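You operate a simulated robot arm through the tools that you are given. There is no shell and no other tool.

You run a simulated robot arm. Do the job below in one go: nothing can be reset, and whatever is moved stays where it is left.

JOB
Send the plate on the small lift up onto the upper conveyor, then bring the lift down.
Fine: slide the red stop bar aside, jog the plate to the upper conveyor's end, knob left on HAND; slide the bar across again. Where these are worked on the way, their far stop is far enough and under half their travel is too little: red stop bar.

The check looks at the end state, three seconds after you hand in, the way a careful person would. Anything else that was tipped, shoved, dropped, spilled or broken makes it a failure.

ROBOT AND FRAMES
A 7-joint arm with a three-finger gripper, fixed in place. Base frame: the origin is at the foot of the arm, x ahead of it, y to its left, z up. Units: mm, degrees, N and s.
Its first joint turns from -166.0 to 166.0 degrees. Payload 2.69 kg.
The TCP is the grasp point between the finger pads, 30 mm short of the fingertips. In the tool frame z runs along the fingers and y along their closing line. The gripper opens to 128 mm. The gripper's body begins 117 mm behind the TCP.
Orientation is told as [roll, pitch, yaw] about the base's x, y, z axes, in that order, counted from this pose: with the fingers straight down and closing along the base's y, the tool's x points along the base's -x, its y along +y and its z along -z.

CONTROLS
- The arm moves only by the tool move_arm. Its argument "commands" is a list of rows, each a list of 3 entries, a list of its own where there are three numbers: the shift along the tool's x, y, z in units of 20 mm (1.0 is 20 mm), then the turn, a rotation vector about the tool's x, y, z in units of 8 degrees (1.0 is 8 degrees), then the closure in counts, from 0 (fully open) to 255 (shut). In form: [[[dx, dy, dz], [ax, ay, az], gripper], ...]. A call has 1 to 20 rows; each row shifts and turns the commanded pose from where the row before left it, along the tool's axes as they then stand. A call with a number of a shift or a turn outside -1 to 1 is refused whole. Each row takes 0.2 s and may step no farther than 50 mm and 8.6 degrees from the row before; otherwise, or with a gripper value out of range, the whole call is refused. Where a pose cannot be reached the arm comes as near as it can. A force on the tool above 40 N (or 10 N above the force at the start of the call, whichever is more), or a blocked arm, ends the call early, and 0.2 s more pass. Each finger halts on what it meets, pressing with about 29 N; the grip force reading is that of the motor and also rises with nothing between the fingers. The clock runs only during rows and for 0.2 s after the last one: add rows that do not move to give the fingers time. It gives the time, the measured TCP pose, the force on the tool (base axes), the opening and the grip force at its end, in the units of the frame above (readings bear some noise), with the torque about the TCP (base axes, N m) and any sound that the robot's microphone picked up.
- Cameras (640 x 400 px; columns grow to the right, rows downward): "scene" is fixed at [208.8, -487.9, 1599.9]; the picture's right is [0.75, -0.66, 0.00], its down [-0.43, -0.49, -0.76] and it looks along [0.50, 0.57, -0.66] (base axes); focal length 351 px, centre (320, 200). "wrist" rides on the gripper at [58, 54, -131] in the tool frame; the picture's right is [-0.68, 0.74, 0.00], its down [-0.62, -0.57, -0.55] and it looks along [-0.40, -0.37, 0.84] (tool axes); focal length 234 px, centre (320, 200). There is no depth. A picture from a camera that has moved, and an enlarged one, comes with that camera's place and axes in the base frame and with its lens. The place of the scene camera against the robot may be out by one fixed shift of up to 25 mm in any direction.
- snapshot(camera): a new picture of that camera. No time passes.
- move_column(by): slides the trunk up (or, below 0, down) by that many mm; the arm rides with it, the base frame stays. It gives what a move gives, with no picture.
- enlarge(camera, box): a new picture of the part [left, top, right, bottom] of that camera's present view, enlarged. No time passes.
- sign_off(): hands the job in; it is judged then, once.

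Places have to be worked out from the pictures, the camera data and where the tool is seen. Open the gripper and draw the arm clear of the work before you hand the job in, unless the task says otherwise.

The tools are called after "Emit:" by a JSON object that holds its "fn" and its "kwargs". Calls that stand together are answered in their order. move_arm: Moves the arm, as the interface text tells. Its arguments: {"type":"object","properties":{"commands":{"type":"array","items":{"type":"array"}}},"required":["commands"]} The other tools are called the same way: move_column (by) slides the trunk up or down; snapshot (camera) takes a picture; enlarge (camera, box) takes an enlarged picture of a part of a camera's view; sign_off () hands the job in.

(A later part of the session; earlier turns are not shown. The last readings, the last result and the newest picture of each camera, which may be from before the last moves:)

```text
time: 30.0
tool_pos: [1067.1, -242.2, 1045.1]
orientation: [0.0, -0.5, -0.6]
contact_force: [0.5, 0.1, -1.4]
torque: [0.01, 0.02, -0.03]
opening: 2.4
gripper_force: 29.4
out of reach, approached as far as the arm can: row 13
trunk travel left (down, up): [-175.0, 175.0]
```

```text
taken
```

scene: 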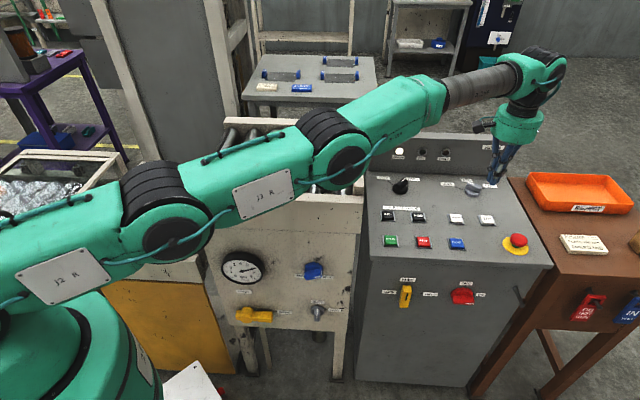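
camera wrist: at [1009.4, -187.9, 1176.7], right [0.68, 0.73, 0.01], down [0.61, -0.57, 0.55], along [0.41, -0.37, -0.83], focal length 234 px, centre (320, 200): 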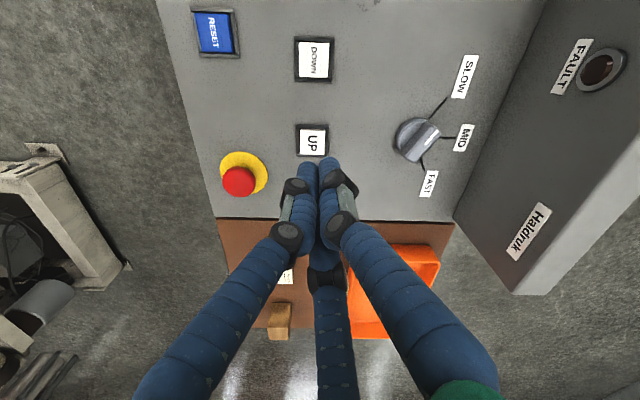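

UP is slightly beyond the present reach (stopped at 1094 mm radius). Raising the trunk brings the shoulder level with the wrist, giving more reach and also clearance over the conveyor.

Emit:
{"fn": "move_column", "kwargs": {"by": 120}}

Emit:
{"fn": "move_arm", "kwargs": {"commands": [[[0, 0, 1], [0, 0, 0], 255], [[0, 0, 1], [0, 0, 0], 255], [[0, 0, 1], [0, 0, 0], 255], [[0, 0, 1], [0, 0, 0], 255], [[0, 0, 1], [0, 0, 0], 255], [[0, 0, 1], [0, 0, 0], 255], [[0, 0, 1], [0, 0, 0], 255], [[0, 0, 1], [0, 0, 0], 255], [[0, 0, 1], [0, 0, 0], 255], [[0, 0, 0], [0, 0, 0], 255]]}}

Emit:
{"fn": "move_arm", "kwargs": {"commands": [[[-0.25, -0.5, 0], [0, 0, 0], 255], [[-0.25, -0.5, 0], [0, 0, 0], 255], [[0, 0, 0], [0, 0, 0], 255]]}}

Emit:
{"fn": "snapshot", "kwargs": {"camera": "wrist"}}

Emit:
{"fn": "snapshot", "kwargs": {"camera": "scene"}}

```text
time: 31.5
tool_pos: [1067.5, -241.8, 1166.0]
orientation: [0.1, -0.6, -0.5]
contact_force: [-0.5, 0.0, 0.6]
torque: [-0.02, 0.02, 0.0]
opening: 1.9
gripper_force: 29.1
trunk travel left (down, up): [-295.0, 55.0]
```

```text
time: 33.7
tool_pos: [1068.5, -242.2, 988.2]
orientation: [0.1, -0.6, -0.4]
contact_force: [-0.4, 0.2, -0.3]
torque: [0.02, 0.01, -0.02]
opening: 2.3
gripper_force: 29.0
trunk travel left (down, up): [-295.0, 55.0]
```

```text
time: 34.5
tool_pos: [1065.3, -250.0, 988.9]
orientation: [0.1, -0.7, -0.5]
contact_force: [0.2, -0.3, 0.5]
torque: [-0.01, 0.0, 0.0]
opening: 2.3
gripper_force: 28.9
out of reach, approached as far as the arm can: row 1, 2
trunk travel left (down, up): [-295.0, 55.0]
```

```text
taken
camera wrist: at [1008.0, -195.4, 1119.7], right [0.68, 0.73, 0.01], down [0.6, -0.57, 0.56], along [0.41, -0.37, -0.83], focal length 234 px, centre (320, 200)
```

wrist: 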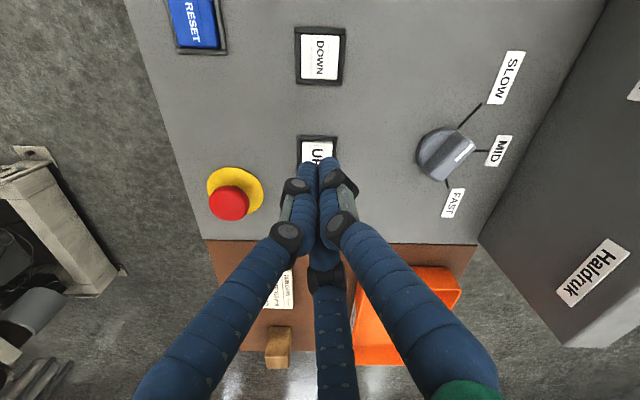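

```text
taken
```

scene: 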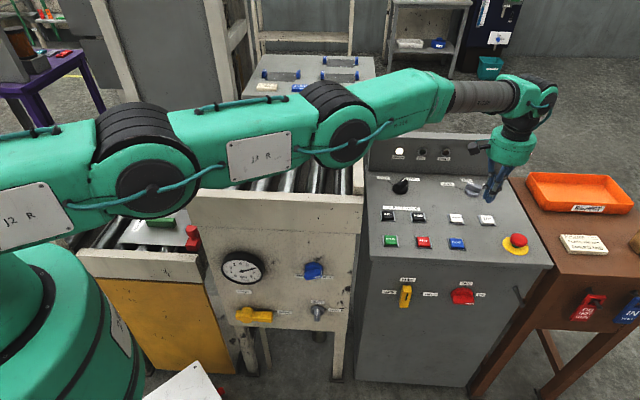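

Reach tops out at about 1094 mm radius with the tool vertical, and UP is at about (1078,-263). I tilt the tool 12° outward to gain reach.

Emit:
{"fn": "move_arm", "kwargs": {"commands": [[[0, 0, 0], [0.12, -0.485, 0], 255], [[0, 0, 0], [0.12, -0.485, 0], 255], [[0, 0, 0], [0.12, -0.485, 0], 255], [[0, 0, 0], [0, 0, 0], 255]]}}

Emit:
{"fn": "snapshot", "kwargs": {"camera": "wrist"}}

```text
time: 35.5
tool_pos: [1065.3, -250.0, 985.1]
orientation: [-2.7, -12.2, -0.2]
contact_force: [-0.1, 0.1, -0.9]
torque: [0.01, 0.0, 0.01]
opening: 2.2
gripper_force: 28.8
trunk travel left (down, up): [-295.0, 55.0]
```

```text
taken
camera wrist: at [983.3, -189.3, 1098.9], right [0.67, 0.73, 0.11], down [0.48, -0.54, 0.69], along [0.57, -0.41, -0.71], focal length 234 px, centre (320, 200)
```

wrist: 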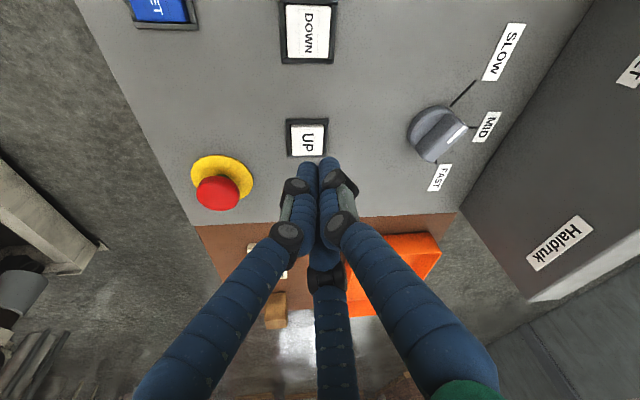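

With the tilt, UP computes to (1079,-262,887). I move to hover above it with the tips and check alignment.

Emit:
{"fn": "move_arm", "kwargs": {"commands": [[[0.122, -0.123, 0.7], [0, 0, 0], 255], [[0.122, -0.123, 0.7], [0, 0, 0], 255], [[0.122, -0.123, 0.7], [0, 0, 0], 255], [[0, 0, 0], [0, 0, 0], 255]]}}

Emit:
{"fn": "snapshot", "kwargs": {"camera": "wrist"}}

Emit:
{"fn": "enlarge", "kwargs": {"camera": "scene", "box": [430, 150, 550, 250]}}

```text
time: 36.5
tool_pos: [1067.5, -258.7, 945.2]
orientation: [-2.9, -12.3, -0.2]
contact_force: [0.2, -0.5, -0.6]
torque: [-0.03, -0.01, -0.01]
opening: 2.2
gripper_force: 29.0
trunk travel left (down, up): [-295.0, 55.0]
```

```text
taken
camera wrist: at [984.9, -198.7, 1059.4], right [0.67, 0.73, 0.11], down [0.48, -0.54, 0.69], along [0.57, -0.41, -0.71], focal length 234 px, centre (320, 200)
```

wrist: 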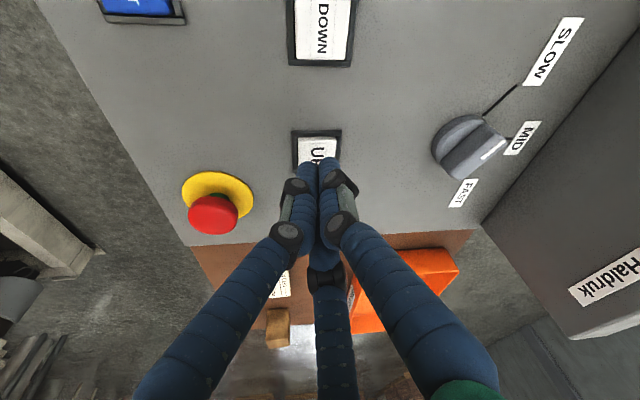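

```text
4.00 times, centred on (490, 200) of scene
camera zoom: at [208.8, -487.9, 1599.9], right [0.75, -0.66, 0.0], down [-0.43, -0.49, -0.76], along [0.5, 0.57, -0.66], focal length 1404 px, centre (-360, 200)
```

zoom: 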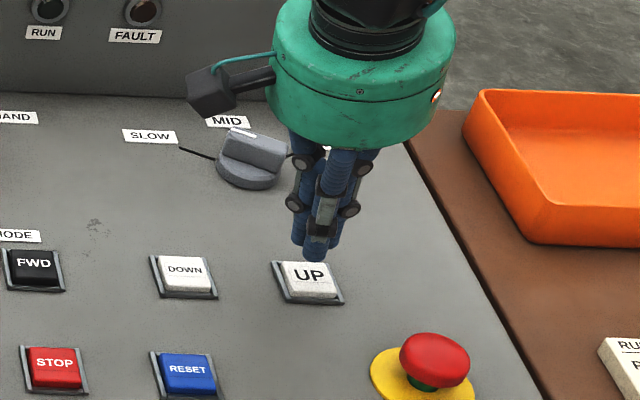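

The tips are about 29 mm above the UP button's centre along the tool axis. I press down gently in small steps.

Emit:
{"fn": "move_arm", "kwargs": {"commands": [[[0, 0, 0.6], [0, 0, 0], 255], [[0, 0, 0.5], [0, 0, 0], 255], [[0, 0, 0.25], [0, 0, 0], 255], [[0, 0, 0.15], [0, 0, 0], 255], [[0, 0, 0], [0, 0, 0], 255]]}}

Emit:
{"fn": "snapshot", "kwargs": {"camera": "scene"}}

Emit:
{"fn": "enlarge", "kwargs": {"camera": "scene", "box": [430, 150, 550, 250]}}

```text
time: 37.7
tool_pos: [1073.7, -261.0, 917.1]
orientation: [-2.9, -12.2, -0.3]
contact_force: [-0.4, 0.2, 1.6]
torque: [-0.03, 0.01, 0.01]
opening: 2.1
gripper_force: 29.1
trunk travel left (down, up): [-295.0, 55.0]
heard: click
```

```text
taken
```

scene: 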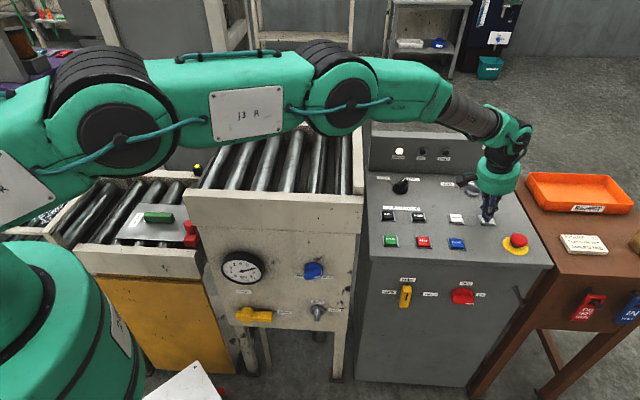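

```text
4.00 times, centred on (490, 200) of scene
camera zoom: at [208.8, -487.9, 1599.9], right [0.75, -0.66, 0.0], down [-0.43, -0.49, -0.76], along [0.5, 0.57, -0.66], focal length 1404 px, centre (-360, 200)
```

zoom: 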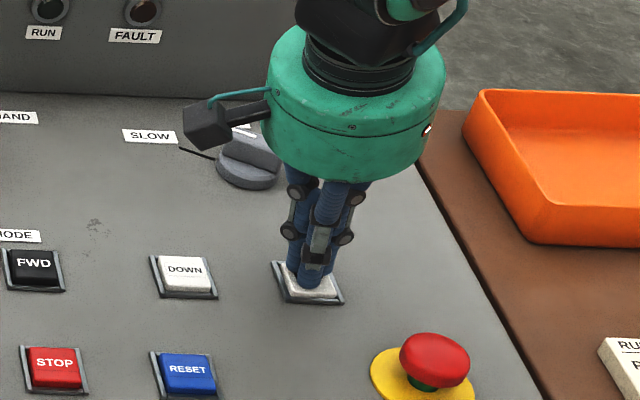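

A click, and the lift edge has begun to rise in the view. I keep holding UP for 3 s.

Emit:
{"fn": "move_arm", "kwargs": {"commands": [[[0, 0, 0], [0, 0, 0], 255], [[0, 0, 0], [0, 0, 0], 255], [[0, 0, 0], [0, 0, 0], 255], [[0, 0, 0], [0, 0, 0], 255], [[0, 0, 0], [0, 0, 0], 255], [[0, 0, 0], [0, 0, 0], 255], [[0, 0, 0], [0, 0, 0], 255], [[0, 0, 0], [0, 0, 0], 255], [[0, 0, 0], [0, 0, 0], 255], [[0, 0, 0], [0, 0, 0], 255], [[0, 0, 0], [0, 0, 0], 255], [[0, 0, 0], [0, 0, 0], 255]]}}

Emit:
{"fn": "snapshot", "kwargs": {"camera": "scene"}}

```text
time: 40.3
tool_pos: [1074.6, -261.4, 916.9]
orientation: [-2.9, -12.2, -0.1]
contact_force: [0.4, 0.8, 2.1]
torque: [0.06, 0.01, 0.02]
opening: 2.2
gripper_force: 29.2
trunk travel left (down, up): [-295.0, 55.0]
```

```text
taken
```

scene: 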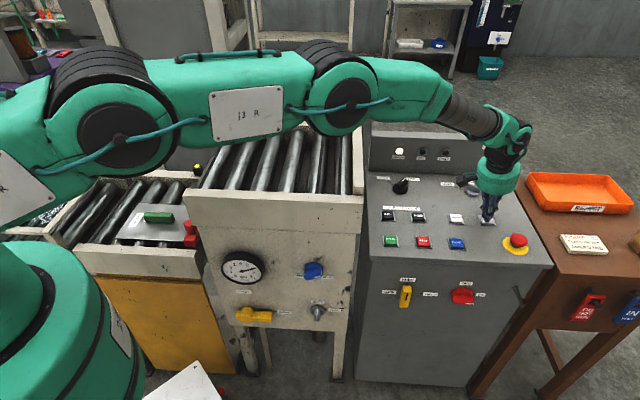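

I compare the lift in the same enlarged box as before to see whether it is rising.

Emit:
{"fn": "enlarge", "kwargs": {"camera": "scene", "box": [110, 200, 230, 270]}}

Emit:
{"fn": "enlarge", "kwargs": {"camera": "scene", "box": [360, 130, 540, 260]}}

```text
5.33 times, centred on (170, 235) of scene
camera zoom: at [208.8, -487.9, 1599.9], right [0.75, -0.66, 0.0], down [-0.43, -0.49, -0.76], along [0.5, 0.57, -0.66], focal length 1872 px, centre (1120, 13)
```

zoom: 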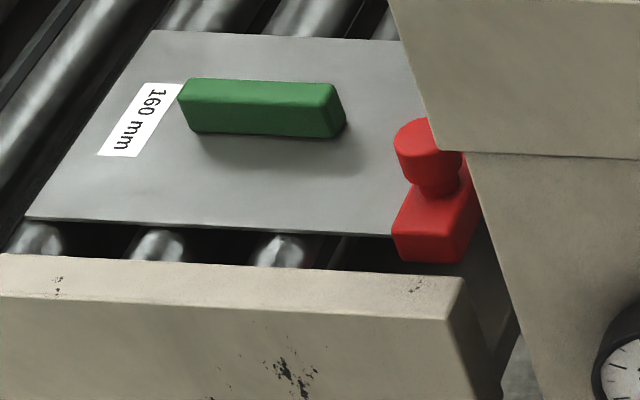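

```text
3.08 times, centred on (450, 195) of scene
camera zoom: at [208.8, -487.9, 1599.9], right [0.75, -0.66, 0.0], down [-0.43, -0.49, -0.76], along [0.5, 0.57, -0.66], focal length 1080 px, centre (-80, 215)
```

zoom: 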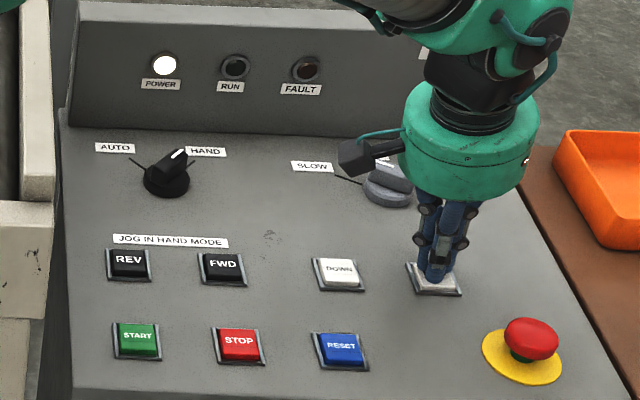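

The lift (with bar and plate riding on it) rose about 20 mm. I hold a further 3 s to see whether motion continues while held.

Emit:
{"fn": "move_arm", "kwargs": {"commands": [[[0, 0, 0], [0, 0, 0], 255], [[0, 0, 0], [0, 0, 0], 255], [[0, 0, 0], [0, 0, 0], 255], [[0, 0, 0], [0, 0, 0], 255], [[0, 0, 0], [0, 0, 0], 255], [[0, 0, 0], [0, 0, 0], 255], [[0, 0, 0], [0, 0, 0], 255], [[0, 0, 0], [0, 0, 0], 255], [[0, 0, 0], [0, 0, 0], 255], [[0, 0, 0], [0, 0, 0], 255], [[0, 0, 0], [0, 0, 0], 255], [[0, 0, 0], [0, 0, 0], 255]]}}

Emit:
{"fn": "enlarge", "kwargs": {"camera": "scene", "box": [110, 200, 230, 270]}}

```text
time: 42.9
tool_pos: [1072.9, -261.2, 915.8]
orientation: [-2.9, -12.3, -0.2]
contact_force: [0.1, -0.4, 1.4]
torque: [0.01, 0.0, 0.0]
opening: 2.0
gripper_force: 29.1
trunk travel left (down, up): [-295.0, 55.0]
```

```text
5.33 times, centred on (170, 235) of scene
camera zoom: at [208.8, -487.9, 1599.9], right [0.75, -0.66, 0.0], down [-0.43, -0.49, -0.76], along [0.5, 0.57, -0.66], focal length 1872 px, centre (1120, 13)
```

zoom: 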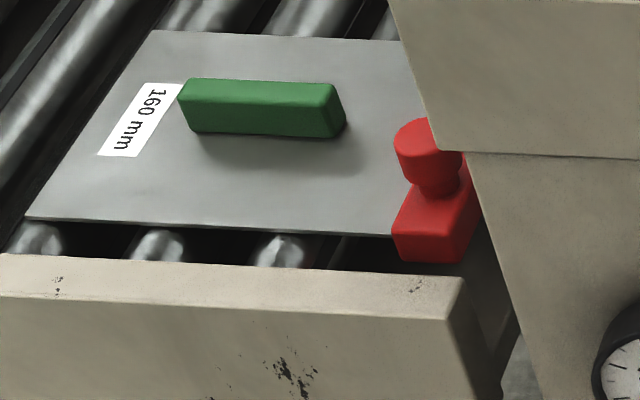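

The lift does not move while held like this. I press 3 mm deeper to see whether it resumes or whether it is an inch-per-press button.

Emit:
{"fn": "move_arm", "kwargs": {"commands": [[[0, 0, 0.15], [0, 0, 0], 255], [[0, 0, 0], [0, 0, 0], 255], [[0, 0, 0], [0, 0, 0], 255], [[0, 0, 0], [0, 0, 0], 255], [[0, 0, 0], [0, 0, 0], 255]]}}

Emit:
{"fn": "enlarge", "kwargs": {"camera": "scene", "box": [110, 200, 230, 270]}}

```text
time: 44.1
tool_pos: [1075.2, -261.5, 914.0]
orientation: [-2.9, -12.4, -0.2]
contact_force: [0.2, -0.1, 4.1]
torque: [-0.05, 0.0, 0.02]
opening: 1.7
gripper_force: 29.3
trunk travel left (down, up): [-295.0, 55.0]
```

```text
5.33 times, centred on (170, 235) of scene
camera zoom: at [208.8, -487.9, 1599.9], right [0.75, -0.66, 0.0], down [-0.43, -0.49, -0.76], along [0.5, 0.57, -0.66], focal length 1872 px, centre (1120, 13)
```

zoom: 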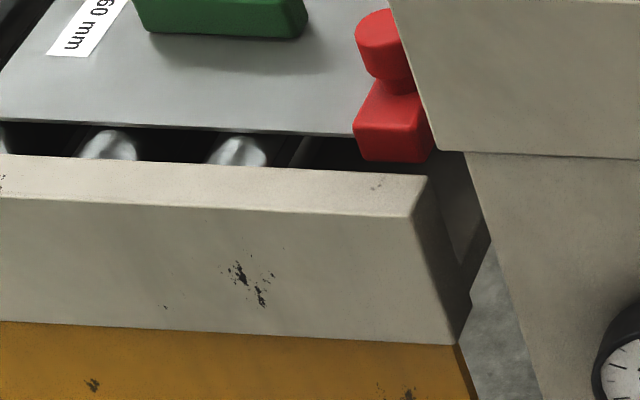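

Pressing deeper engages it and the lift rises steadily. I hold on and check at intervals.

Emit:
{"fn": "move_arm", "kwargs": {"commands": [[[0, 0, 0], [0, 0, 0], 255], [[0, 0, 0], [0, 0, 0], 255], [[0, 0, 0], [0, 0, 0], 255], [[0, 0, 0], [0, 0, 0], 255]]}}

Emit:
{"fn": "enlarge", "kwargs": {"camera": "scene", "box": [60, 130, 240, 280]}}

```text
time: 45.1
tool_pos: [1074.0, -261.7, 914.5]
orientation: [-3.0, -12.4, -0.2]
contact_force: [1.9, 0.0, 5.2]
torque: [-0.05, -0.01, 0.02]
opening: 2.0
gripper_force: 29.3
trunk travel left (down, up): [-295.0, 55.0]
```

```text
2.67 times, centred on (150, 205) of scene
camera zoom: at [208.8, -487.9, 1599.9], right [0.75, -0.66, 0.0], down [-0.43, -0.49, -0.76], along [0.5, 0.57, -0.66], focal length 936 px, centre (773, 187)
```

zoom: 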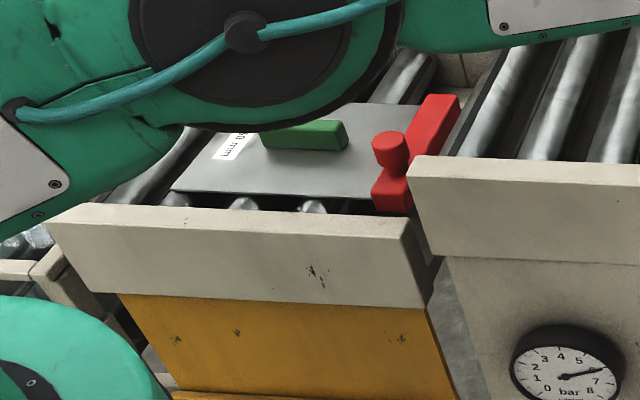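

The lift is about two-thirds up (~75 mm/s). I hold for a bit more.

Emit:
{"fn": "move_arm", "kwargs": {"commands": [[[0, 0, 0], [0, 0, 0], 255], [[0, 0, 0], [0, 0, 0], 255], [[0, 0, 0], [0, 0, 0], 255]]}}

Emit:
{"fn": "enlarge", "kwargs": {"camera": "scene", "box": [60, 130, 240, 280]}}

```text
time: 45.9
tool_pos: [1074.2, -261.4, 913.3]
orientation: [-3.0, -12.4, -0.2]
contact_force: [0.8, 0.1, 5.1]
torque: [-0.04, 0.01, 0.0]
opening: 2.2
gripper_force: 28.8
trunk travel left (down, up): [-295.0, 55.0]
```

```text
2.67 times, centred on (150, 205) of scene
camera zoom: at [208.8, -487.9, 1599.9], right [0.75, -0.66, 0.0], down [-0.43, -0.49, -0.76], along [0.5, 0.57, -0.66], focal length 936 px, centre (773, 187)
```

zoom: 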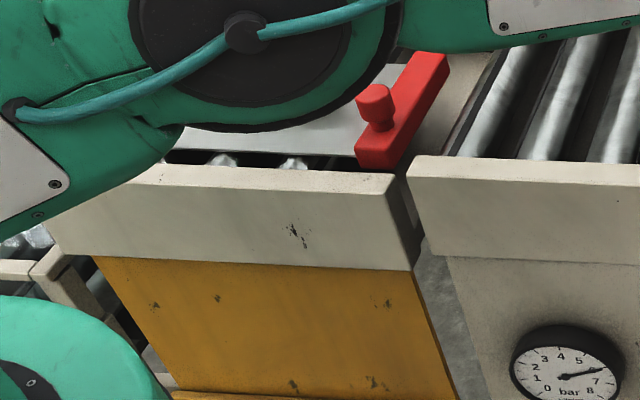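

About 25 mm remain to level; I hold for a short burst more.

Emit:
{"fn": "move_arm", "kwargs": {"commands": [[[0, 0, 0], [0, 0, 0], 255]]}}

Emit:
{"fn": "enlarge", "kwargs": {"camera": "scene", "box": [60, 130, 240, 280]}}

```text
time: 46.3
tool_pos: [1075.2, -261.1, 913.7]
orientation: [-2.9, -12.3, -0.2]
contact_force: [0.9, 0.5, 4.9]
torque: [-0.04, 0.03, 0.0]
opening: 1.8
gripper_force: 29.0
trunk travel left (down, up): [-295.0, 55.0]
```

```text
2.67 times, centred on (150, 205) of scene
camera zoom: at [208.8, -487.9, 1599.9], right [0.75, -0.66, 0.0], down [-0.43, -0.49, -0.76], along [0.5, 0.57, -0.66], focal length 936 px, centre (773, 187)
```

zoom: 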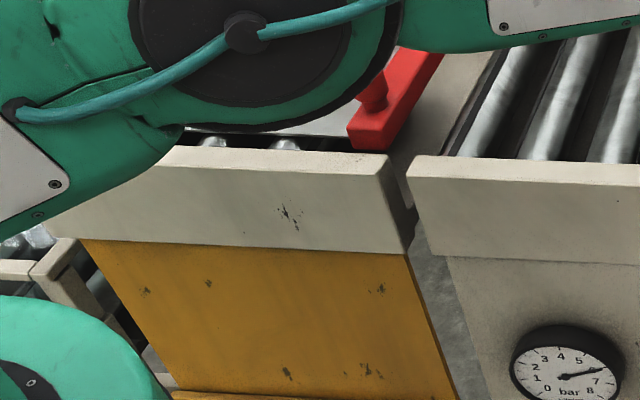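

It looks level or nearly so. I hold one more instant to learn whether it is at its top stop.

Emit:
{"fn": "move_arm", "kwargs": {"commands": [[[0, 0, 0], [0, 0, 0], 255]]}}

Emit:
{"fn": "enlarge", "kwargs": {"camera": "scene", "box": [60, 130, 240, 280]}}

```text
time: 46.7
tool_pos: [1073.6, -260.3, 913.9]
orientation: [-2.9, -12.4, -0.2]
contact_force: [0.0, -0.6, 5.2]
torque: [0.0, 0.04, -0.02]
opening: 2.1
gripper_force: 29.5
trunk travel left (down, up): [-295.0, 55.0]
```

```text
2.67 times, centred on (150, 205) of scene
camera zoom: at [208.8, -487.9, 1599.9], right [0.75, -0.66, 0.0], down [-0.43, -0.49, -0.76], along [0.5, 0.57, -0.66], focal length 936 px, centre (773, 187)
```

zoom: 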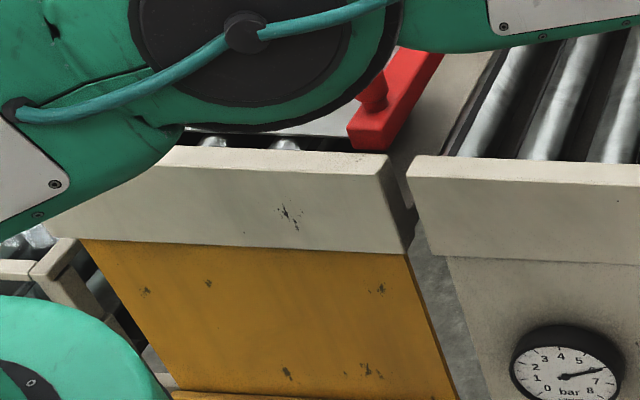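

The lift has stopped level with the conveyor. I release UP, straighten the tool, rise, and go back toward the lift for a look at the bar.

Emit:
{"fn": "move_arm", "kwargs": {"commands": [[[0, 0, -1], [0, 0, 0], 255], [[0, 0, -1], [0, 0, 0], 255], [[0, 0, -1], [0, 0, 0], 255], [[0, 0, -1], [-0.12, 0.485, 0], 255], [[0, 0, -1], [-0.12, 0.485, 0], 255], [[0, 0, -1], [-0.12, 0.485, 0], 200], [[0, 0, -1], [0, 0, 0], 140], [[0, 0, 0], [0, 0, 0], 140]]}}

Emit:
{"fn": "move_arm", "kwargs": {"commands": [[[1, 0.78, -0.7], [0, 0, 0], 140], [[1, 0.78, -0.7], [0, 0, 0], 140], [[1, 0.78, -0.7], [0, 0, 0], 140], [[1, 0.78, -0.7], [0, 0, 0], 140], [[1, 0.78, -0.7], [0, 0, 0], 140], [[1, 0.78, -0.7], [0, 0, 0], 140], [[1, 0.78, -0.7], [0, 0, 0], 140], [[1, 0.78, -0.7], [0, 0, 0], 140], [[1, 0.78, -0.7], [0, 0, 0], 140], [[1, 0.78, -0.7], [0, 0, 0], 140], [[1, 0.78, -0.5], [0, 0, 0], 140], [[1, 0.78, -0.5], [0, 0, 0], 140], [[1, 0.78, -0.5], [0, 0, 0], 140], [[1, 0.78, -0.5], [0, 0, 0], 140], [[1, 0.78, -0.5], [0, 0, 0], 140], [[1, 0.78, -0.5], [0, 0, 0], 140], [[1, 0.78, 0], [0, 0, 0], 140], [[1, 0.78, 0], [0, 0, 0], 140], [[1, 0.78, 0], [0, 0, 0], 140], [[1, 0.78, 0], [0, 0, 0], 140]]}}

Emit:
{"fn": "snapshot", "kwargs": {"camera": "scene"}}

```text
time: 48.5
tool_pos: [1052.9, -256.6, 1051.9]
orientation: [0.2, -0.7, -0.6]
contact_force: [0.0, -0.1, 0.4]
torque: [0.0, -0.06, 0.0]
opening: 57.9
gripper_force: 0.0
trunk travel left (down, up): [-295.0, 55.0]
```

```text
time: 52.7
tool_pos: [652.6, 59.8, 1247.3]
orientation: [0.1, -0.7, -0.5]
contact_force: [-0.4, 0.1, -0.2]
torque: [0.0, 0.01, 0.0]
opening: 57.7
gripper_force: 0.1
trunk travel left (down, up): [-295.0, 55.0]
```

```text
taken
```

scene: 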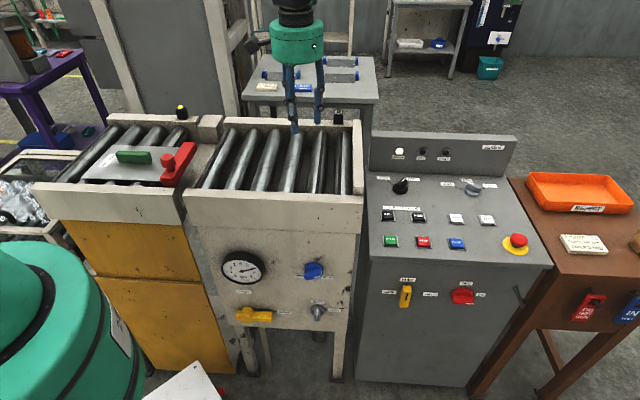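

Emit:
{"fn": "enlarge", "kwargs": {"camera": "scene", "box": [20, 90, 230, 230]}}

Emit:
{"fn": "enlarge", "kwargs": {"camera": "scene", "box": [130, 110, 230, 190]}}

Emit:
{"fn": "snapshot", "kwargs": {"camera": "wrist"}}

```text
2.86 times, centred on (125, 160) of scene
camera zoom: at [208.8, -487.9, 1599.9], right [0.75, -0.66, 0.0], down [-0.43, -0.49, -0.76], along [0.5, 0.57, -0.66], focal length 1003 px, centre (877, 314)
```

zoom: 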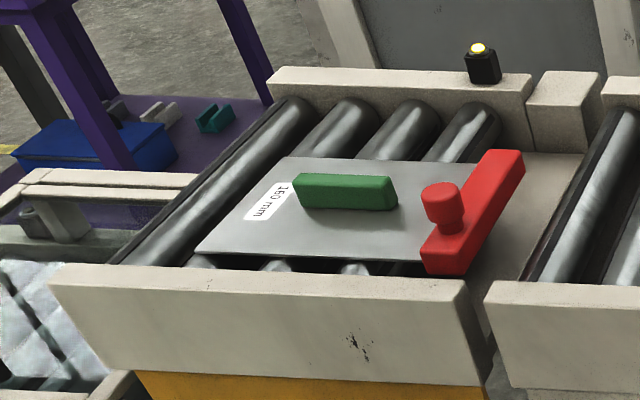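

```text
5.00 times, centred on (180, 150) of scene
camera zoom: at [208.8, -487.9, 1599.9], right [0.75, -0.66, 0.0], down [-0.43, -0.49, -0.76], along [0.5, 0.57, -0.66], focal length 1755 px, centre (1020, 450)
```

zoom: 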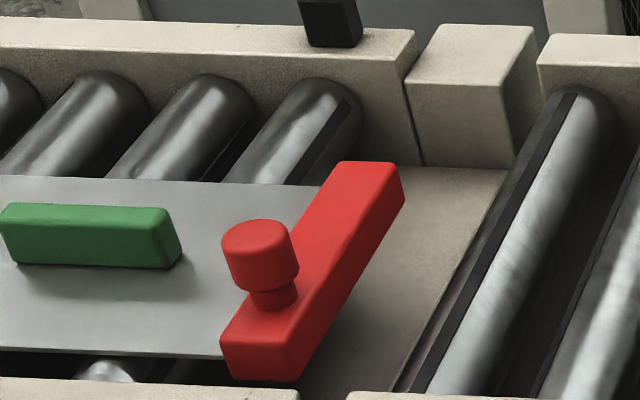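

```text
taken
camera wrist: at [595.1, 113.7, 1378.3], right [0.68, 0.73, 0.01], down [0.6, -0.57, 0.56], along [0.41, -0.37, -0.83], focal length 234 px, centre (320, 200)
```

wrist: 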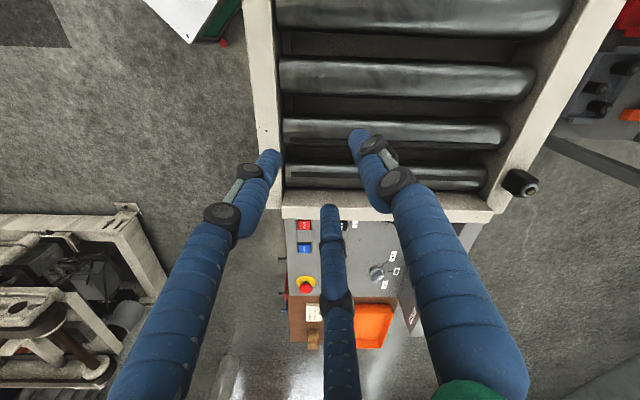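

There is a bridge plate between lift and conveyor, and the knob top is now at about (408,298,1117). I move over for a close wrist view to judge which way the bar can slide.

Emit:
{"fn": "move_arm", "kwargs": {"commands": [[[0.7, 1, -0.1], [0, 0, 0], 140], [[0.7, 1, -0.1], [0, 0, 0], 140], [[0.7, 1, -0.1], [0, 0, 0], 140], [[0.7, 1, -0.1], [0, 0, 0], 140], [[0.7, 1, -0.1], [0, 0, 0], 140], [[0.7, 1, -0.1], [0, 0, 0], 140], [[0.7, 1, -0.1], [0, 0, 0], 140], [[0.7, 1, -0.1], [0, 0, 0], 140], [[0.7, 1, -0.1], [0, 0, 0], 140], [[0.7, 1, -0.1], [0, 0, 0], 140], [[0.7, 1, 0], [0, 0, 0], 140], [[0.7, 1, 0], [0, 0, 0], 140], [[0.7, 1, 0], [0, 0, 0], 140], [[0.7, 1, 0], [0, 0, 0], 140], [[0.7, 1, 0], [0, 0, 0], 140], [[0.7, 1, 0], [0, 0, 0], 140], [[0.7, 1, 0], [0, 0, 0], 140], [[0.7, 1, 0], [0, 0, 0], 140], [[0, 0, 0], [0, 0, 0], 140]]}}

Emit:
{"fn": "snapshot", "kwargs": {"camera": "wrist"}}

Emit:
{"fn": "enlarge", "kwargs": {"camera": "wrist", "box": [240, 60, 480, 210]}}

```text
time: 56.7
tool_pos: [402.6, 422.2, 1263.3]
orientation: [0.0, -0.7, -0.5]
contact_force: [-0.4, -0.5, -0.7]
torque: [-0.03, -0.03, 0.01]
opening: 57.6
gripper_force: 0.1
trunk travel left (down, up): [-295.0, 55.0]
```

```text
taken
camera wrist: at [345.6, 475.6, 1395.3], right [0.68, 0.73, 0.01], down [0.6, -0.57, 0.56], along [0.41, -0.37, -0.83], focal length 234 px, centre (320, 200)
```

wrist: 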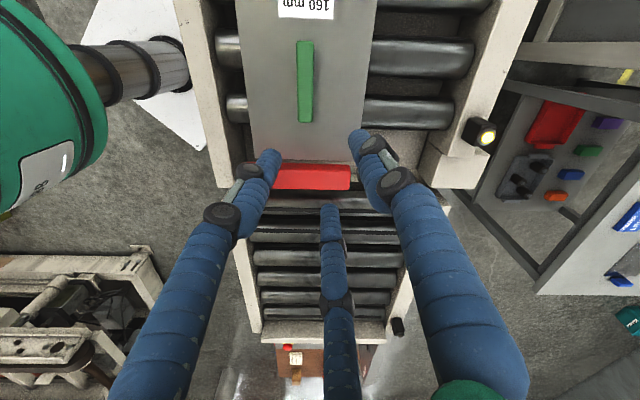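

```text
2.67 times, centred on (360, 135) of wrist
camera zoom: at [345.6, 475.6, 1395.3], right [0.68, 0.73, 0.01], down [0.6, -0.57, 0.56], along [0.41, -0.37, -0.83], focal length 624 px, centre (213, 373)
```

zoom: 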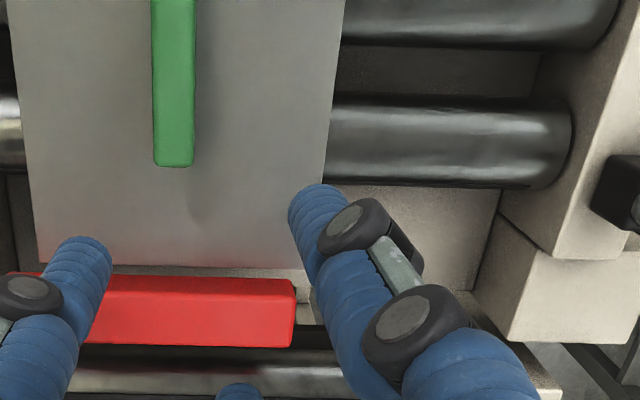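

The fingers hide the knob from here. I open them wide and shift 80 mm toward the robot side to see the knob and the near rail.

Emit:
{"fn": "move_arm", "kwargs": {"commands": [[[0.95, -0.95, 0], [0, 0, 0], 60], [[0.95, -0.95, 0], [0, 0, 0], 0], [[0.95, -0.95, 0], [0, 0, 0], 0], [[0, 0, 0], [0, 0, 0], 0]]}}

Emit:
{"fn": "snapshot", "kwargs": {"camera": "wrist"}}

Emit:
{"fn": "enlarge", "kwargs": {"camera": "wrist", "box": [220, 80, 420, 220]}}

```text
time: 57.7
tool_pos: [346.0, 364.2, 1262.5]
orientation: [0.1, -0.7, -0.5]
contact_force: [0.3, 0.1, 0.0]
torque: [0.02, -0.03, 0.01]
opening: 127.9
gripper_force: 0.1
trunk travel left (down, up): [-295.0, 55.0]
```

```text
taken
camera wrist: at [288.6, 418.7, 1394.5], right [0.68, 0.73, 0.01], down [0.6, -0.57, 0.56], along [0.41, -0.37, -0.83], focal length 234 px, centre (320, 200)
```

wrist: 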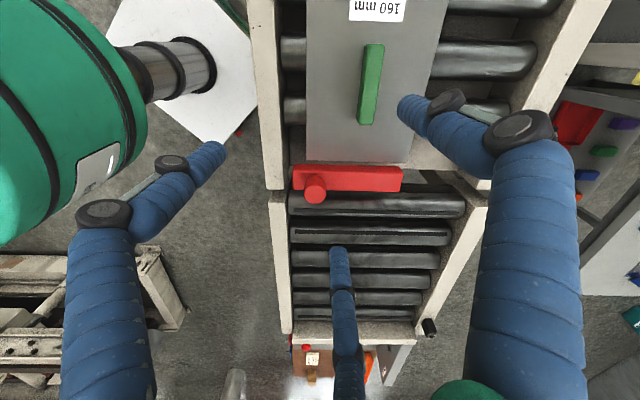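

```text
2.86 times, centred on (320, 150) of wrist
camera zoom: at [288.6, 418.7, 1394.5], right [0.68, 0.73, 0.01], down [0.6, -0.57, 0.56], along [0.41, -0.37, -0.83], focal length 669 px, centre (320, 343)
```

zoom: 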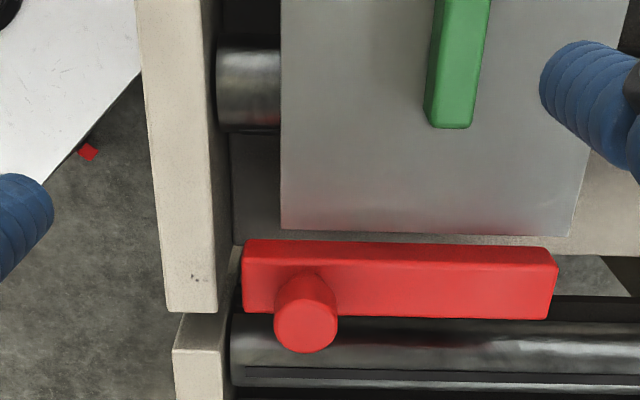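

Triangulating: bar top z≈1078, rail top ≈1059 (so the bar rides above the rails), knob ≈33 mm wide with its top at about (410,297,1116). I go above the knob with fingers part open.

Emit:
{"fn": "move_arm", "kwargs": {"commands": [[[-0.8, -0.84, 0], [0, 0, 0], 90], [[-0.8, -0.84, 0], [0, 0, 0], 90], [[-0.8, -0.84, 0], [0, 0, 0], 90], [[-0.8, -0.84, 0], [0, 0, 0], 90], [[0, 0, 1], [0, 0, 0], 90], [[0, 0, 1], [0, 0, 0], 90], [[0, 0, 1], [0, 0, 0], 90], [[0, 0, 1], [0, 0, 0], 90], [[0, 0, 0], [0, 0, 0], 90]]}}

Emit:
{"fn": "snapshot", "kwargs": {"camera": "wrist"}}

Emit:
{"fn": "enlarge", "kwargs": {"camera": "scene", "box": [100, 60, 240, 200]}}

```text
time: 59.7
tool_pos: [410.8, 297.4, 1183.3]
orientation: [0.0, -0.7, -0.5]
contact_force: [0.0, -0.6, 0.0]
torque: [-0.02, 0.03, -0.01]
opening: 82.8
gripper_force: 0.1
trunk travel left (down, up): [-295.0, 55.0]
```

```text
taken
camera wrist: at [352.5, 351.7, 1314.8], right [0.68, 0.73, 0.01], down [0.6, -0.57, 0.56], along [0.41, -0.37, -0.83], focal length 234 px, centre (320, 200)
```

wrist: 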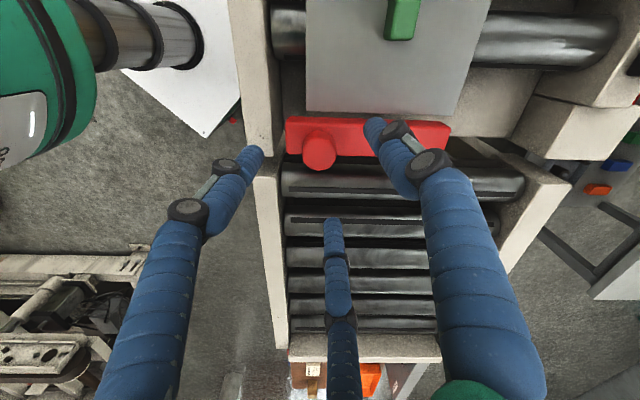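

```text
2.86 times, centred on (170, 130) of scene
camera zoom: at [208.8, -487.9, 1599.9], right [0.75, -0.66, 0.0], down [-0.43, -0.49, -0.76], along [0.5, 0.57, -0.66], focal length 1003 px, centre (749, 400)
```

zoom: 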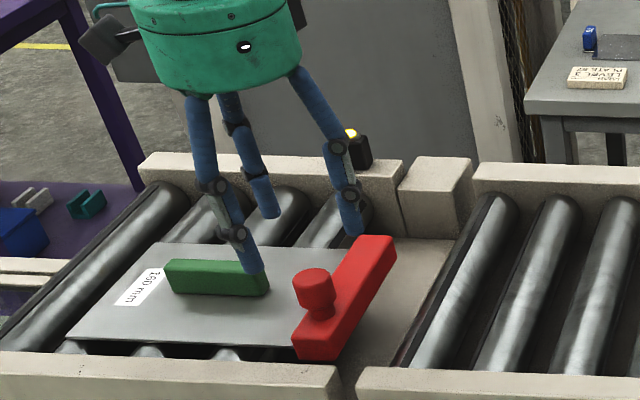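

The knob is confirmed at (410,298). I lower the open fingers around it to TCP z≈1113.

Emit:
{"fn": "move_arm", "kwargs": {"commands": [[[0, 0, 1], [0, 0, 0], 100], [[0, 0, 1], [0, 0, 0], 100], [[0, 0, 1], [0, 0, 0], 100], [[0, 0, 0.45], [0, 0, 0], 100], [[0, 0, 0], [0, 0, 0], 100]]}}

Emit:
{"fn": "snapshot", "kwargs": {"camera": "wrist"}}

Emit:
{"fn": "enlarge", "kwargs": {"camera": "scene", "box": [120, 90, 240, 190]}}

```text
time: 60.9
tool_pos: [411.5, 297.4, 1115.1]
orientation: [0.1, -0.7, -0.4]
contact_force: [0.8, -0.2, -0.5]
torque: [-0.03, 0.02, 0.0]
opening: 78.0
gripper_force: 0.0
trunk travel left (down, up): [-295.0, 55.0]
```

```text
taken
camera wrist: at [353.2, 351.1, 1246.0], right [0.68, 0.73, 0.01], down [0.6, -0.57, 0.56], along [0.41, -0.37, -0.83], focal length 234 px, centre (320, 200)
```

wrist: 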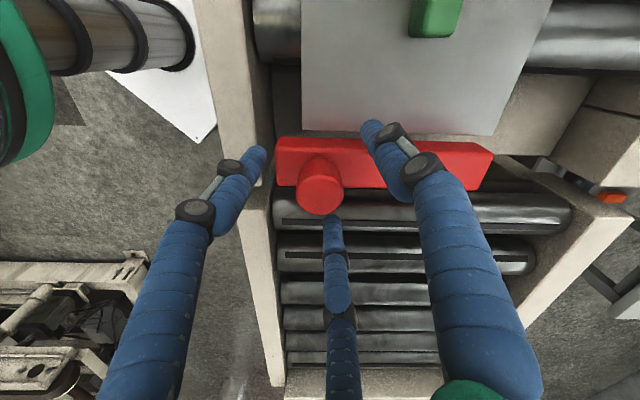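

```text
4.00 times, centred on (180, 140) of scene
camera zoom: at [208.8, -487.9, 1599.9], right [0.75, -0.66, 0.0], down [-0.43, -0.49, -0.76], along [0.5, 0.57, -0.66], focal length 1404 px, centre (880, 440)
```

zoom: 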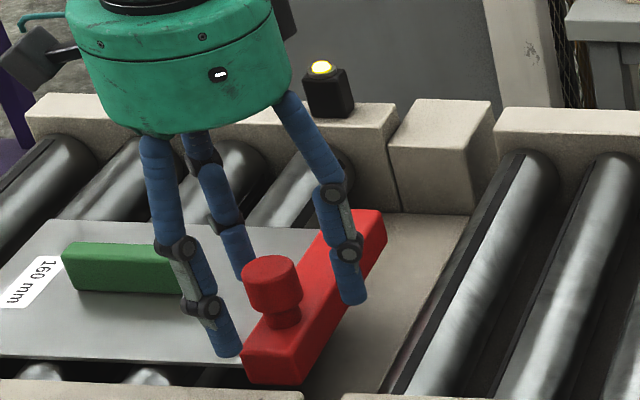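

Fingers surround the knob. I close on it.

Emit:
{"fn": "move_arm", "kwargs": {"commands": [[[0, 0, 0], [0, 0, 0], 150], [[0, 0, 0], [0, 0, 0], 190], [[0, 0, 0], [0, 0, 0], 255], [[0, 0, 0], [0, 0, 0], 255]]}}

Emit:
{"fn": "enlarge", "kwargs": {"camera": "scene", "box": [120, 90, 240, 190]}}

```text
time: 61.9
tool_pos: [410.9, 296.1, 1115.3]
orientation: [0.1, -0.7, -0.6]
contact_force: [11.2, -9.0, -2.1]
torque: [-0.26, -0.3, -0.01]
opening: 31.5
gripper_force: 28.6
trunk travel left (down, up): [-295.0, 55.0]
```

```text
4.00 times, centred on (180, 140) of scene
camera zoom: at [208.8, -487.9, 1599.9], right [0.75, -0.66, 0.0], down [-0.43, -0.49, -0.76], along [0.5, 0.57, -0.66], focal length 1404 px, centre (880, 440)
```

zoom: 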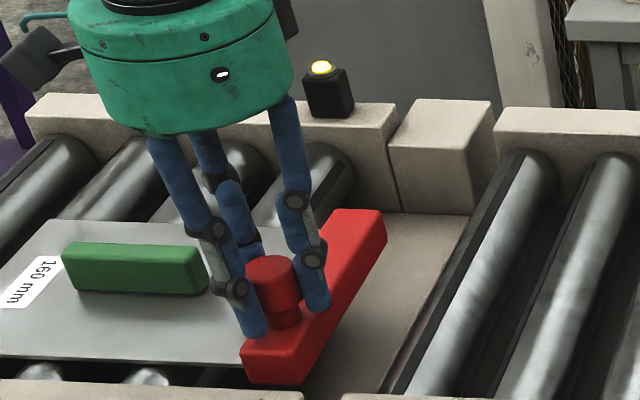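

Knob gripped (31.5 mm). I try sliding along the bar's axis toward the robot side (−b direction), gently.

Emit:
{"fn": "move_arm", "kwargs": {"commands": [[[-0.05, -0.05, 0], [0, 0, 0], 255], [[0.25, -0.25, 0], [0, 0, 0], 255], [[0.25, -0.25, 0], [0, 0, 0], 255], [[0.25, -0.25, 0], [0, 0, 0], 255], [[0, 0, 0], [0, 0, 0], 255]]}}

Emit:
{"fn": "enlarge", "kwargs": {"camera": "scene", "box": [120, 90, 240, 190]}}

```text
time: 62.5
tool_pos: [411.2, 294.3, 1115.2]
orientation: [0.3, -1.2, -0.5]
contact_force: [9.7, 12.1, -19.6]
torque: [0.56, -0.82, 0.03]
opening: 31.2
gripper_force: 44.6
trunk travel left (down, up): [-295.0, 55.0]
stopped in row 3: the force on the tool passed its limit at 48 N (the readings are from after the stop); the commanded pose is now the measured one
```

```text
4.00 times, centred on (180, 140) of scene
camera zoom: at [208.8, -487.9, 1599.9], right [0.75, -0.66, 0.0], down [-0.43, -0.49, -0.76], along [0.5, 0.57, -0.66], focal length 1404 px, centre (880, 440)
```

zoom: 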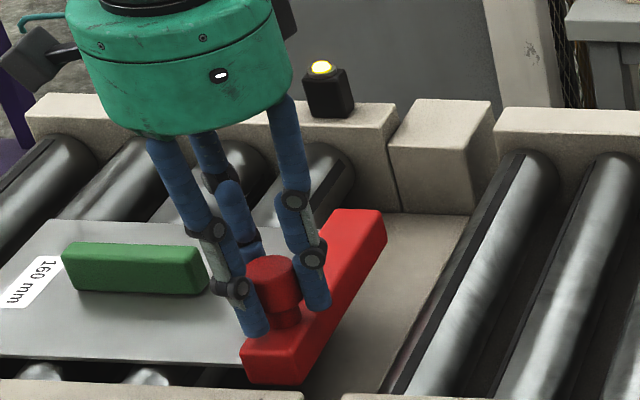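

Blocked toward the robot at once, so this is its near stop. I try the other way (+b, away from the robot).

Emit:
{"fn": "move_arm", "kwargs": {"commands": [[[-0.25, 0.25, 0], [0, 0, 0], 255], [[-0.25, 0.25, 0], [0, 0, 0], 255], [[-0.25, 0.25, 0], [0, 0, 0], 255], [[-0.25, 0.25, 0], [0, 0, 0], 255], [[0, 0, 0], [0, 0, 0], 255]]}}

Emit:
{"fn": "enlarge", "kwargs": {"camera": "scene", "box": [120, 90, 240, 190]}}

```text
time: 63.8
tool_pos: [429.6, 314.0, 1116.3]
orientation: [0.4, -1.0, -0.6]
contact_force: [-3.0, 2.1, -28.6]
torque: [0.03, 0.06, 0.01]
opening: 30.9
gripper_force: 44.8
trunk travel left (down, up): [-295.0, 55.0]
```

```text
4.00 times, centred on (180, 140) of scene
camera zoom: at [208.8, -487.9, 1599.9], right [0.75, -0.66, 0.0], down [-0.43, -0.49, -0.76], along [0.5, 0.57, -0.66], focal length 1404 px, centre (880, 440)
```

zoom: 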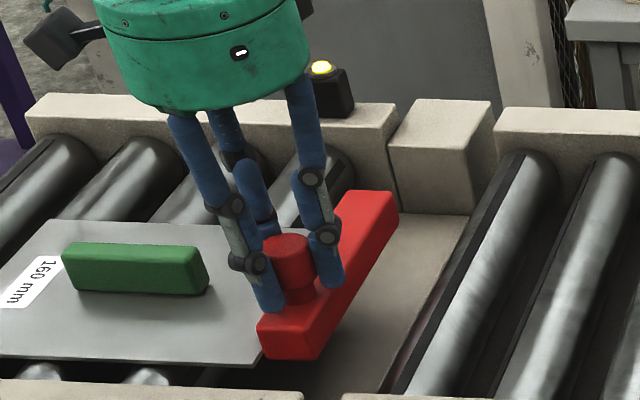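

It slides this way freely. I relieve the vertical pull a little and continue +b.

Emit:
{"fn": "move_arm", "kwargs": {"commands": [[[0, 0, 0.08], [0, 0, 0], 255], [[-0.3, 0.3, 0], [0, 0, 0], 255], [[-0.3, 0.3, 0], [0, 0, 0], 255], [[-0.3, 0.3, 0], [0, 0, 0], 255], [[-0.3, 0.3, 0], [0, 0, 0], 255], [[-0.3, 0.3, 0], [0, 0, 0], 255], [[0, 0, 0], [0, 0, 0], 255]]}}

Emit:
{"fn": "enlarge", "kwargs": {"camera": "scene", "box": [120, 70, 240, 190]}}

```text
time: 65.3
tool_pos: [459.5, 344.5, 1115.9]
orientation: [0.3, -1.2, -0.4]
contact_force: [-5.3, 6.6, -11.4]
torque: [0.03, 0.37, -0.02]
opening: 30.9
gripper_force: 45.1
trunk travel left (down, up): [-295.0, 55.0]
```

```text
3.33 times, centred on (180, 130) of scene
camera zoom: at [208.8, -487.9, 1599.9], right [0.75, -0.66, 0.0], down [-0.43, -0.49, -0.76], along [0.5, 0.57, -0.66], focal length 1170 px, centre (787, 433)
```

zoom: 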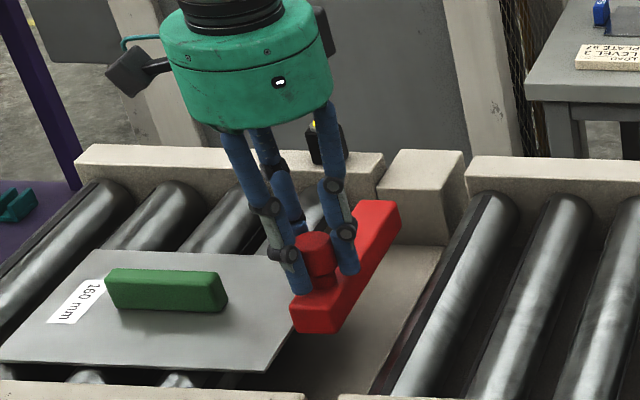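

About 70 mm moved, still free. I continue.

Emit:
{"fn": "move_arm", "kwargs": {"commands": [[[-0.3, 0.3, 0.02], [0, 0, 0], 255], [[-0.3, 0.3, 0], [0, 0, 0], 255], [[-0.3, 0.3, 0], [0, 0, 0], 255], [[-0.3, 0.3, 0], [0, 0, 0], 255], [[-0.3, 0.3, 0], [0, 0, 0], 255], [[-0.3, 0.3, 0], [0, 0, 0], 255], [[0, 0, 0], [0, 0, 0], 255]]}}

Emit:
{"fn": "enlarge", "kwargs": {"camera": "scene", "box": [120, 70, 240, 190]}}

Emit:
{"fn": "snapshot", "kwargs": {"camera": "wrist"}}

```text
time: 67.0
tool_pos: [495.6, 379.7, 1116.1]
orientation: [0.3, -1.2, -0.5]
contact_force: [-8.6, 9.4, -22.4]
torque: [0.19, -0.08, -0.01]
opening: 30.6
gripper_force: 45.0
trunk travel left (down, up): [-295.0, 55.0]
```

```text
3.33 times, centred on (180, 130) of scene
camera zoom: at [208.8, -487.9, 1599.9], right [0.75, -0.66, 0.0], down [-0.43, -0.49, -0.76], along [0.5, 0.57, -0.66], focal length 1170 px, centre (787, 433)
```

zoom: 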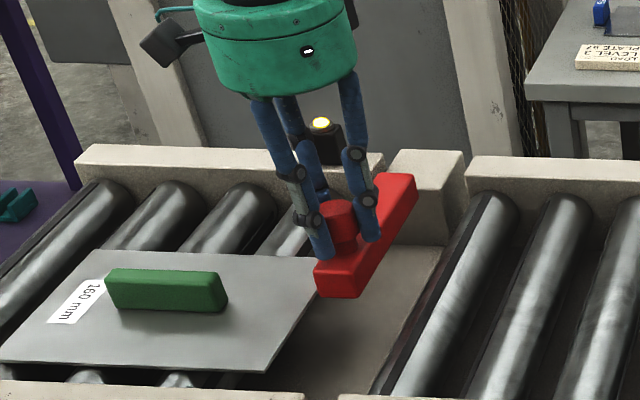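

```text
taken
camera wrist: at [437.6, 433.3, 1247.2], right [0.68, 0.73, 0.02], down [0.6, -0.57, 0.56], along [0.42, -0.37, -0.83], focal length 234 px, centre (320, 200)
```

wrist: 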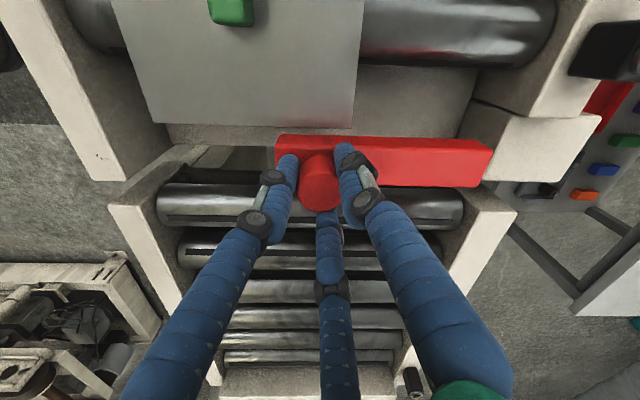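

The bar slides over the far block; 120 mm so far. I continue until it meets its far stop.

Emit:
{"fn": "move_arm", "kwargs": {"commands": [[[-0.3, 0.3, 0.02], [0, 0, 0], 255], [[-0.3, 0.3, 0], [0, 0, 0], 255], [[-0.3, 0.3, 0], [0, 0, 0], 255], [[-0.3, 0.3, 0], [0, 0, 0], 255], [[-0.25, 0.25, 0], [0, 0, 0], 255], [[-0.25, 0.25, 0], [0, 0, 0], 255], [[-0.25, 0.25, 0], [0, 0, 0], 255], [[0, 0, 0], [0, 0, 0], 255]]}}

Emit:
{"fn": "enlarge", "kwargs": {"camera": "scene", "box": [120, 70, 240, 190]}}

Emit:
{"fn": "snapshot", "kwargs": {"camera": "wrist"}}

```text
time: 68.8
tool_pos: [535.9, 418.6, 1117.4]
orientation: [0.3, -1.1, -0.5]
contact_force: [-11.6, 13.6, -27.5]
torque: [0.27, 0.01, 0.02]
opening: 31.0
gripper_force: 44.8
trunk travel left (down, up): [-295.0, 55.0]
```

```text
3.33 times, centred on (180, 130) of scene
camera zoom: at [208.8, -487.9, 1599.9], right [0.75, -0.66, 0.0], down [-0.43, -0.49, -0.76], along [0.5, 0.57, -0.66], focal length 1170 px, centre (787, 433)
```

zoom: 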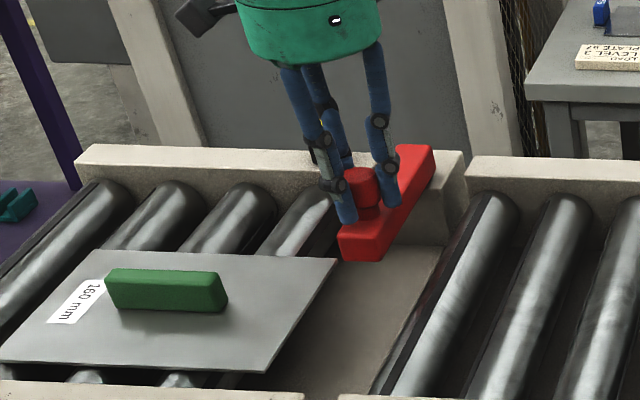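

```text
taken
camera wrist: at [476.9, 472.7, 1247.3], right [0.68, 0.73, 0.02], down [0.6, -0.57, 0.56], along [0.42, -0.37, -0.83], focal length 234 px, centre (320, 200)
```

wrist: 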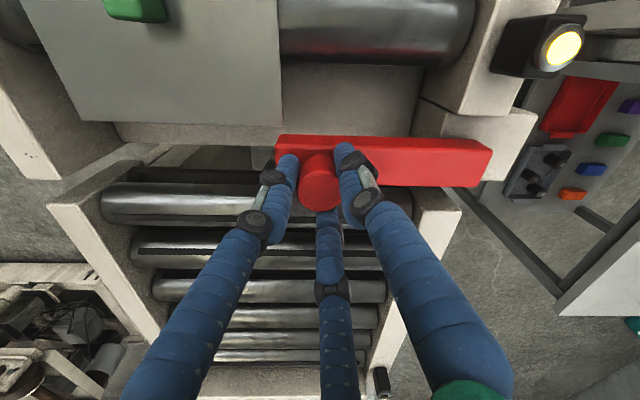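

The bar's near end is just about at the plate's edge. I trim the side load and continue to the far stop.

Emit:
{"fn": "move_arm", "kwargs": {"commands": [[[0.05, 0.05, 0.08], [0, 0, 0], 255], [[-0.25, 0.25, 0], [0, 0, 0], 255], [[-0.25, 0.25, 0], [0, 0, 0], 255], [[-0.25, 0.25, 0], [0, 0, 0], 255], [[-0.25, 0.25, 0], [0, 0, 0], 255], [[-0.25, 0.25, 0], [0, 0, 0], 255], [[-0.25, 0.25, 0], [0, 0, 0], 255], [[0, 0, 0], [0, 0, 0], 255]]}}

Emit:
{"fn": "snapshot", "kwargs": {"camera": "wrist"}}

```text
time: 70.3
tool_pos: [557.2, 440.9, 1117.0]
orientation: [-0.1, -0.6, -0.4]
contact_force: [-10.5, -10.8, 16.7]
torque: [-0.61, 0.83, 0.08]
opening: 31.2
gripper_force: 44.7
trunk travel left (down, up): [-295.0, 55.0]
stopped in row 7: the force on the tool passed its limit at 49 N (the readings are from after the stop); the commanded pose is now the measured one
```

```text
taken
camera wrist: at [499.6, 495.1, 1247.3], right [0.68, 0.73, 0.01], down [0.61, -0.57, 0.56], along [0.41, -0.38, -0.83], focal length 234 px, centre (320, 200)
```

wrist: 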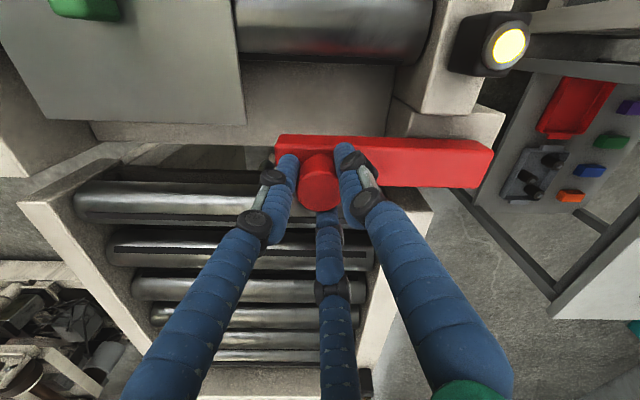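

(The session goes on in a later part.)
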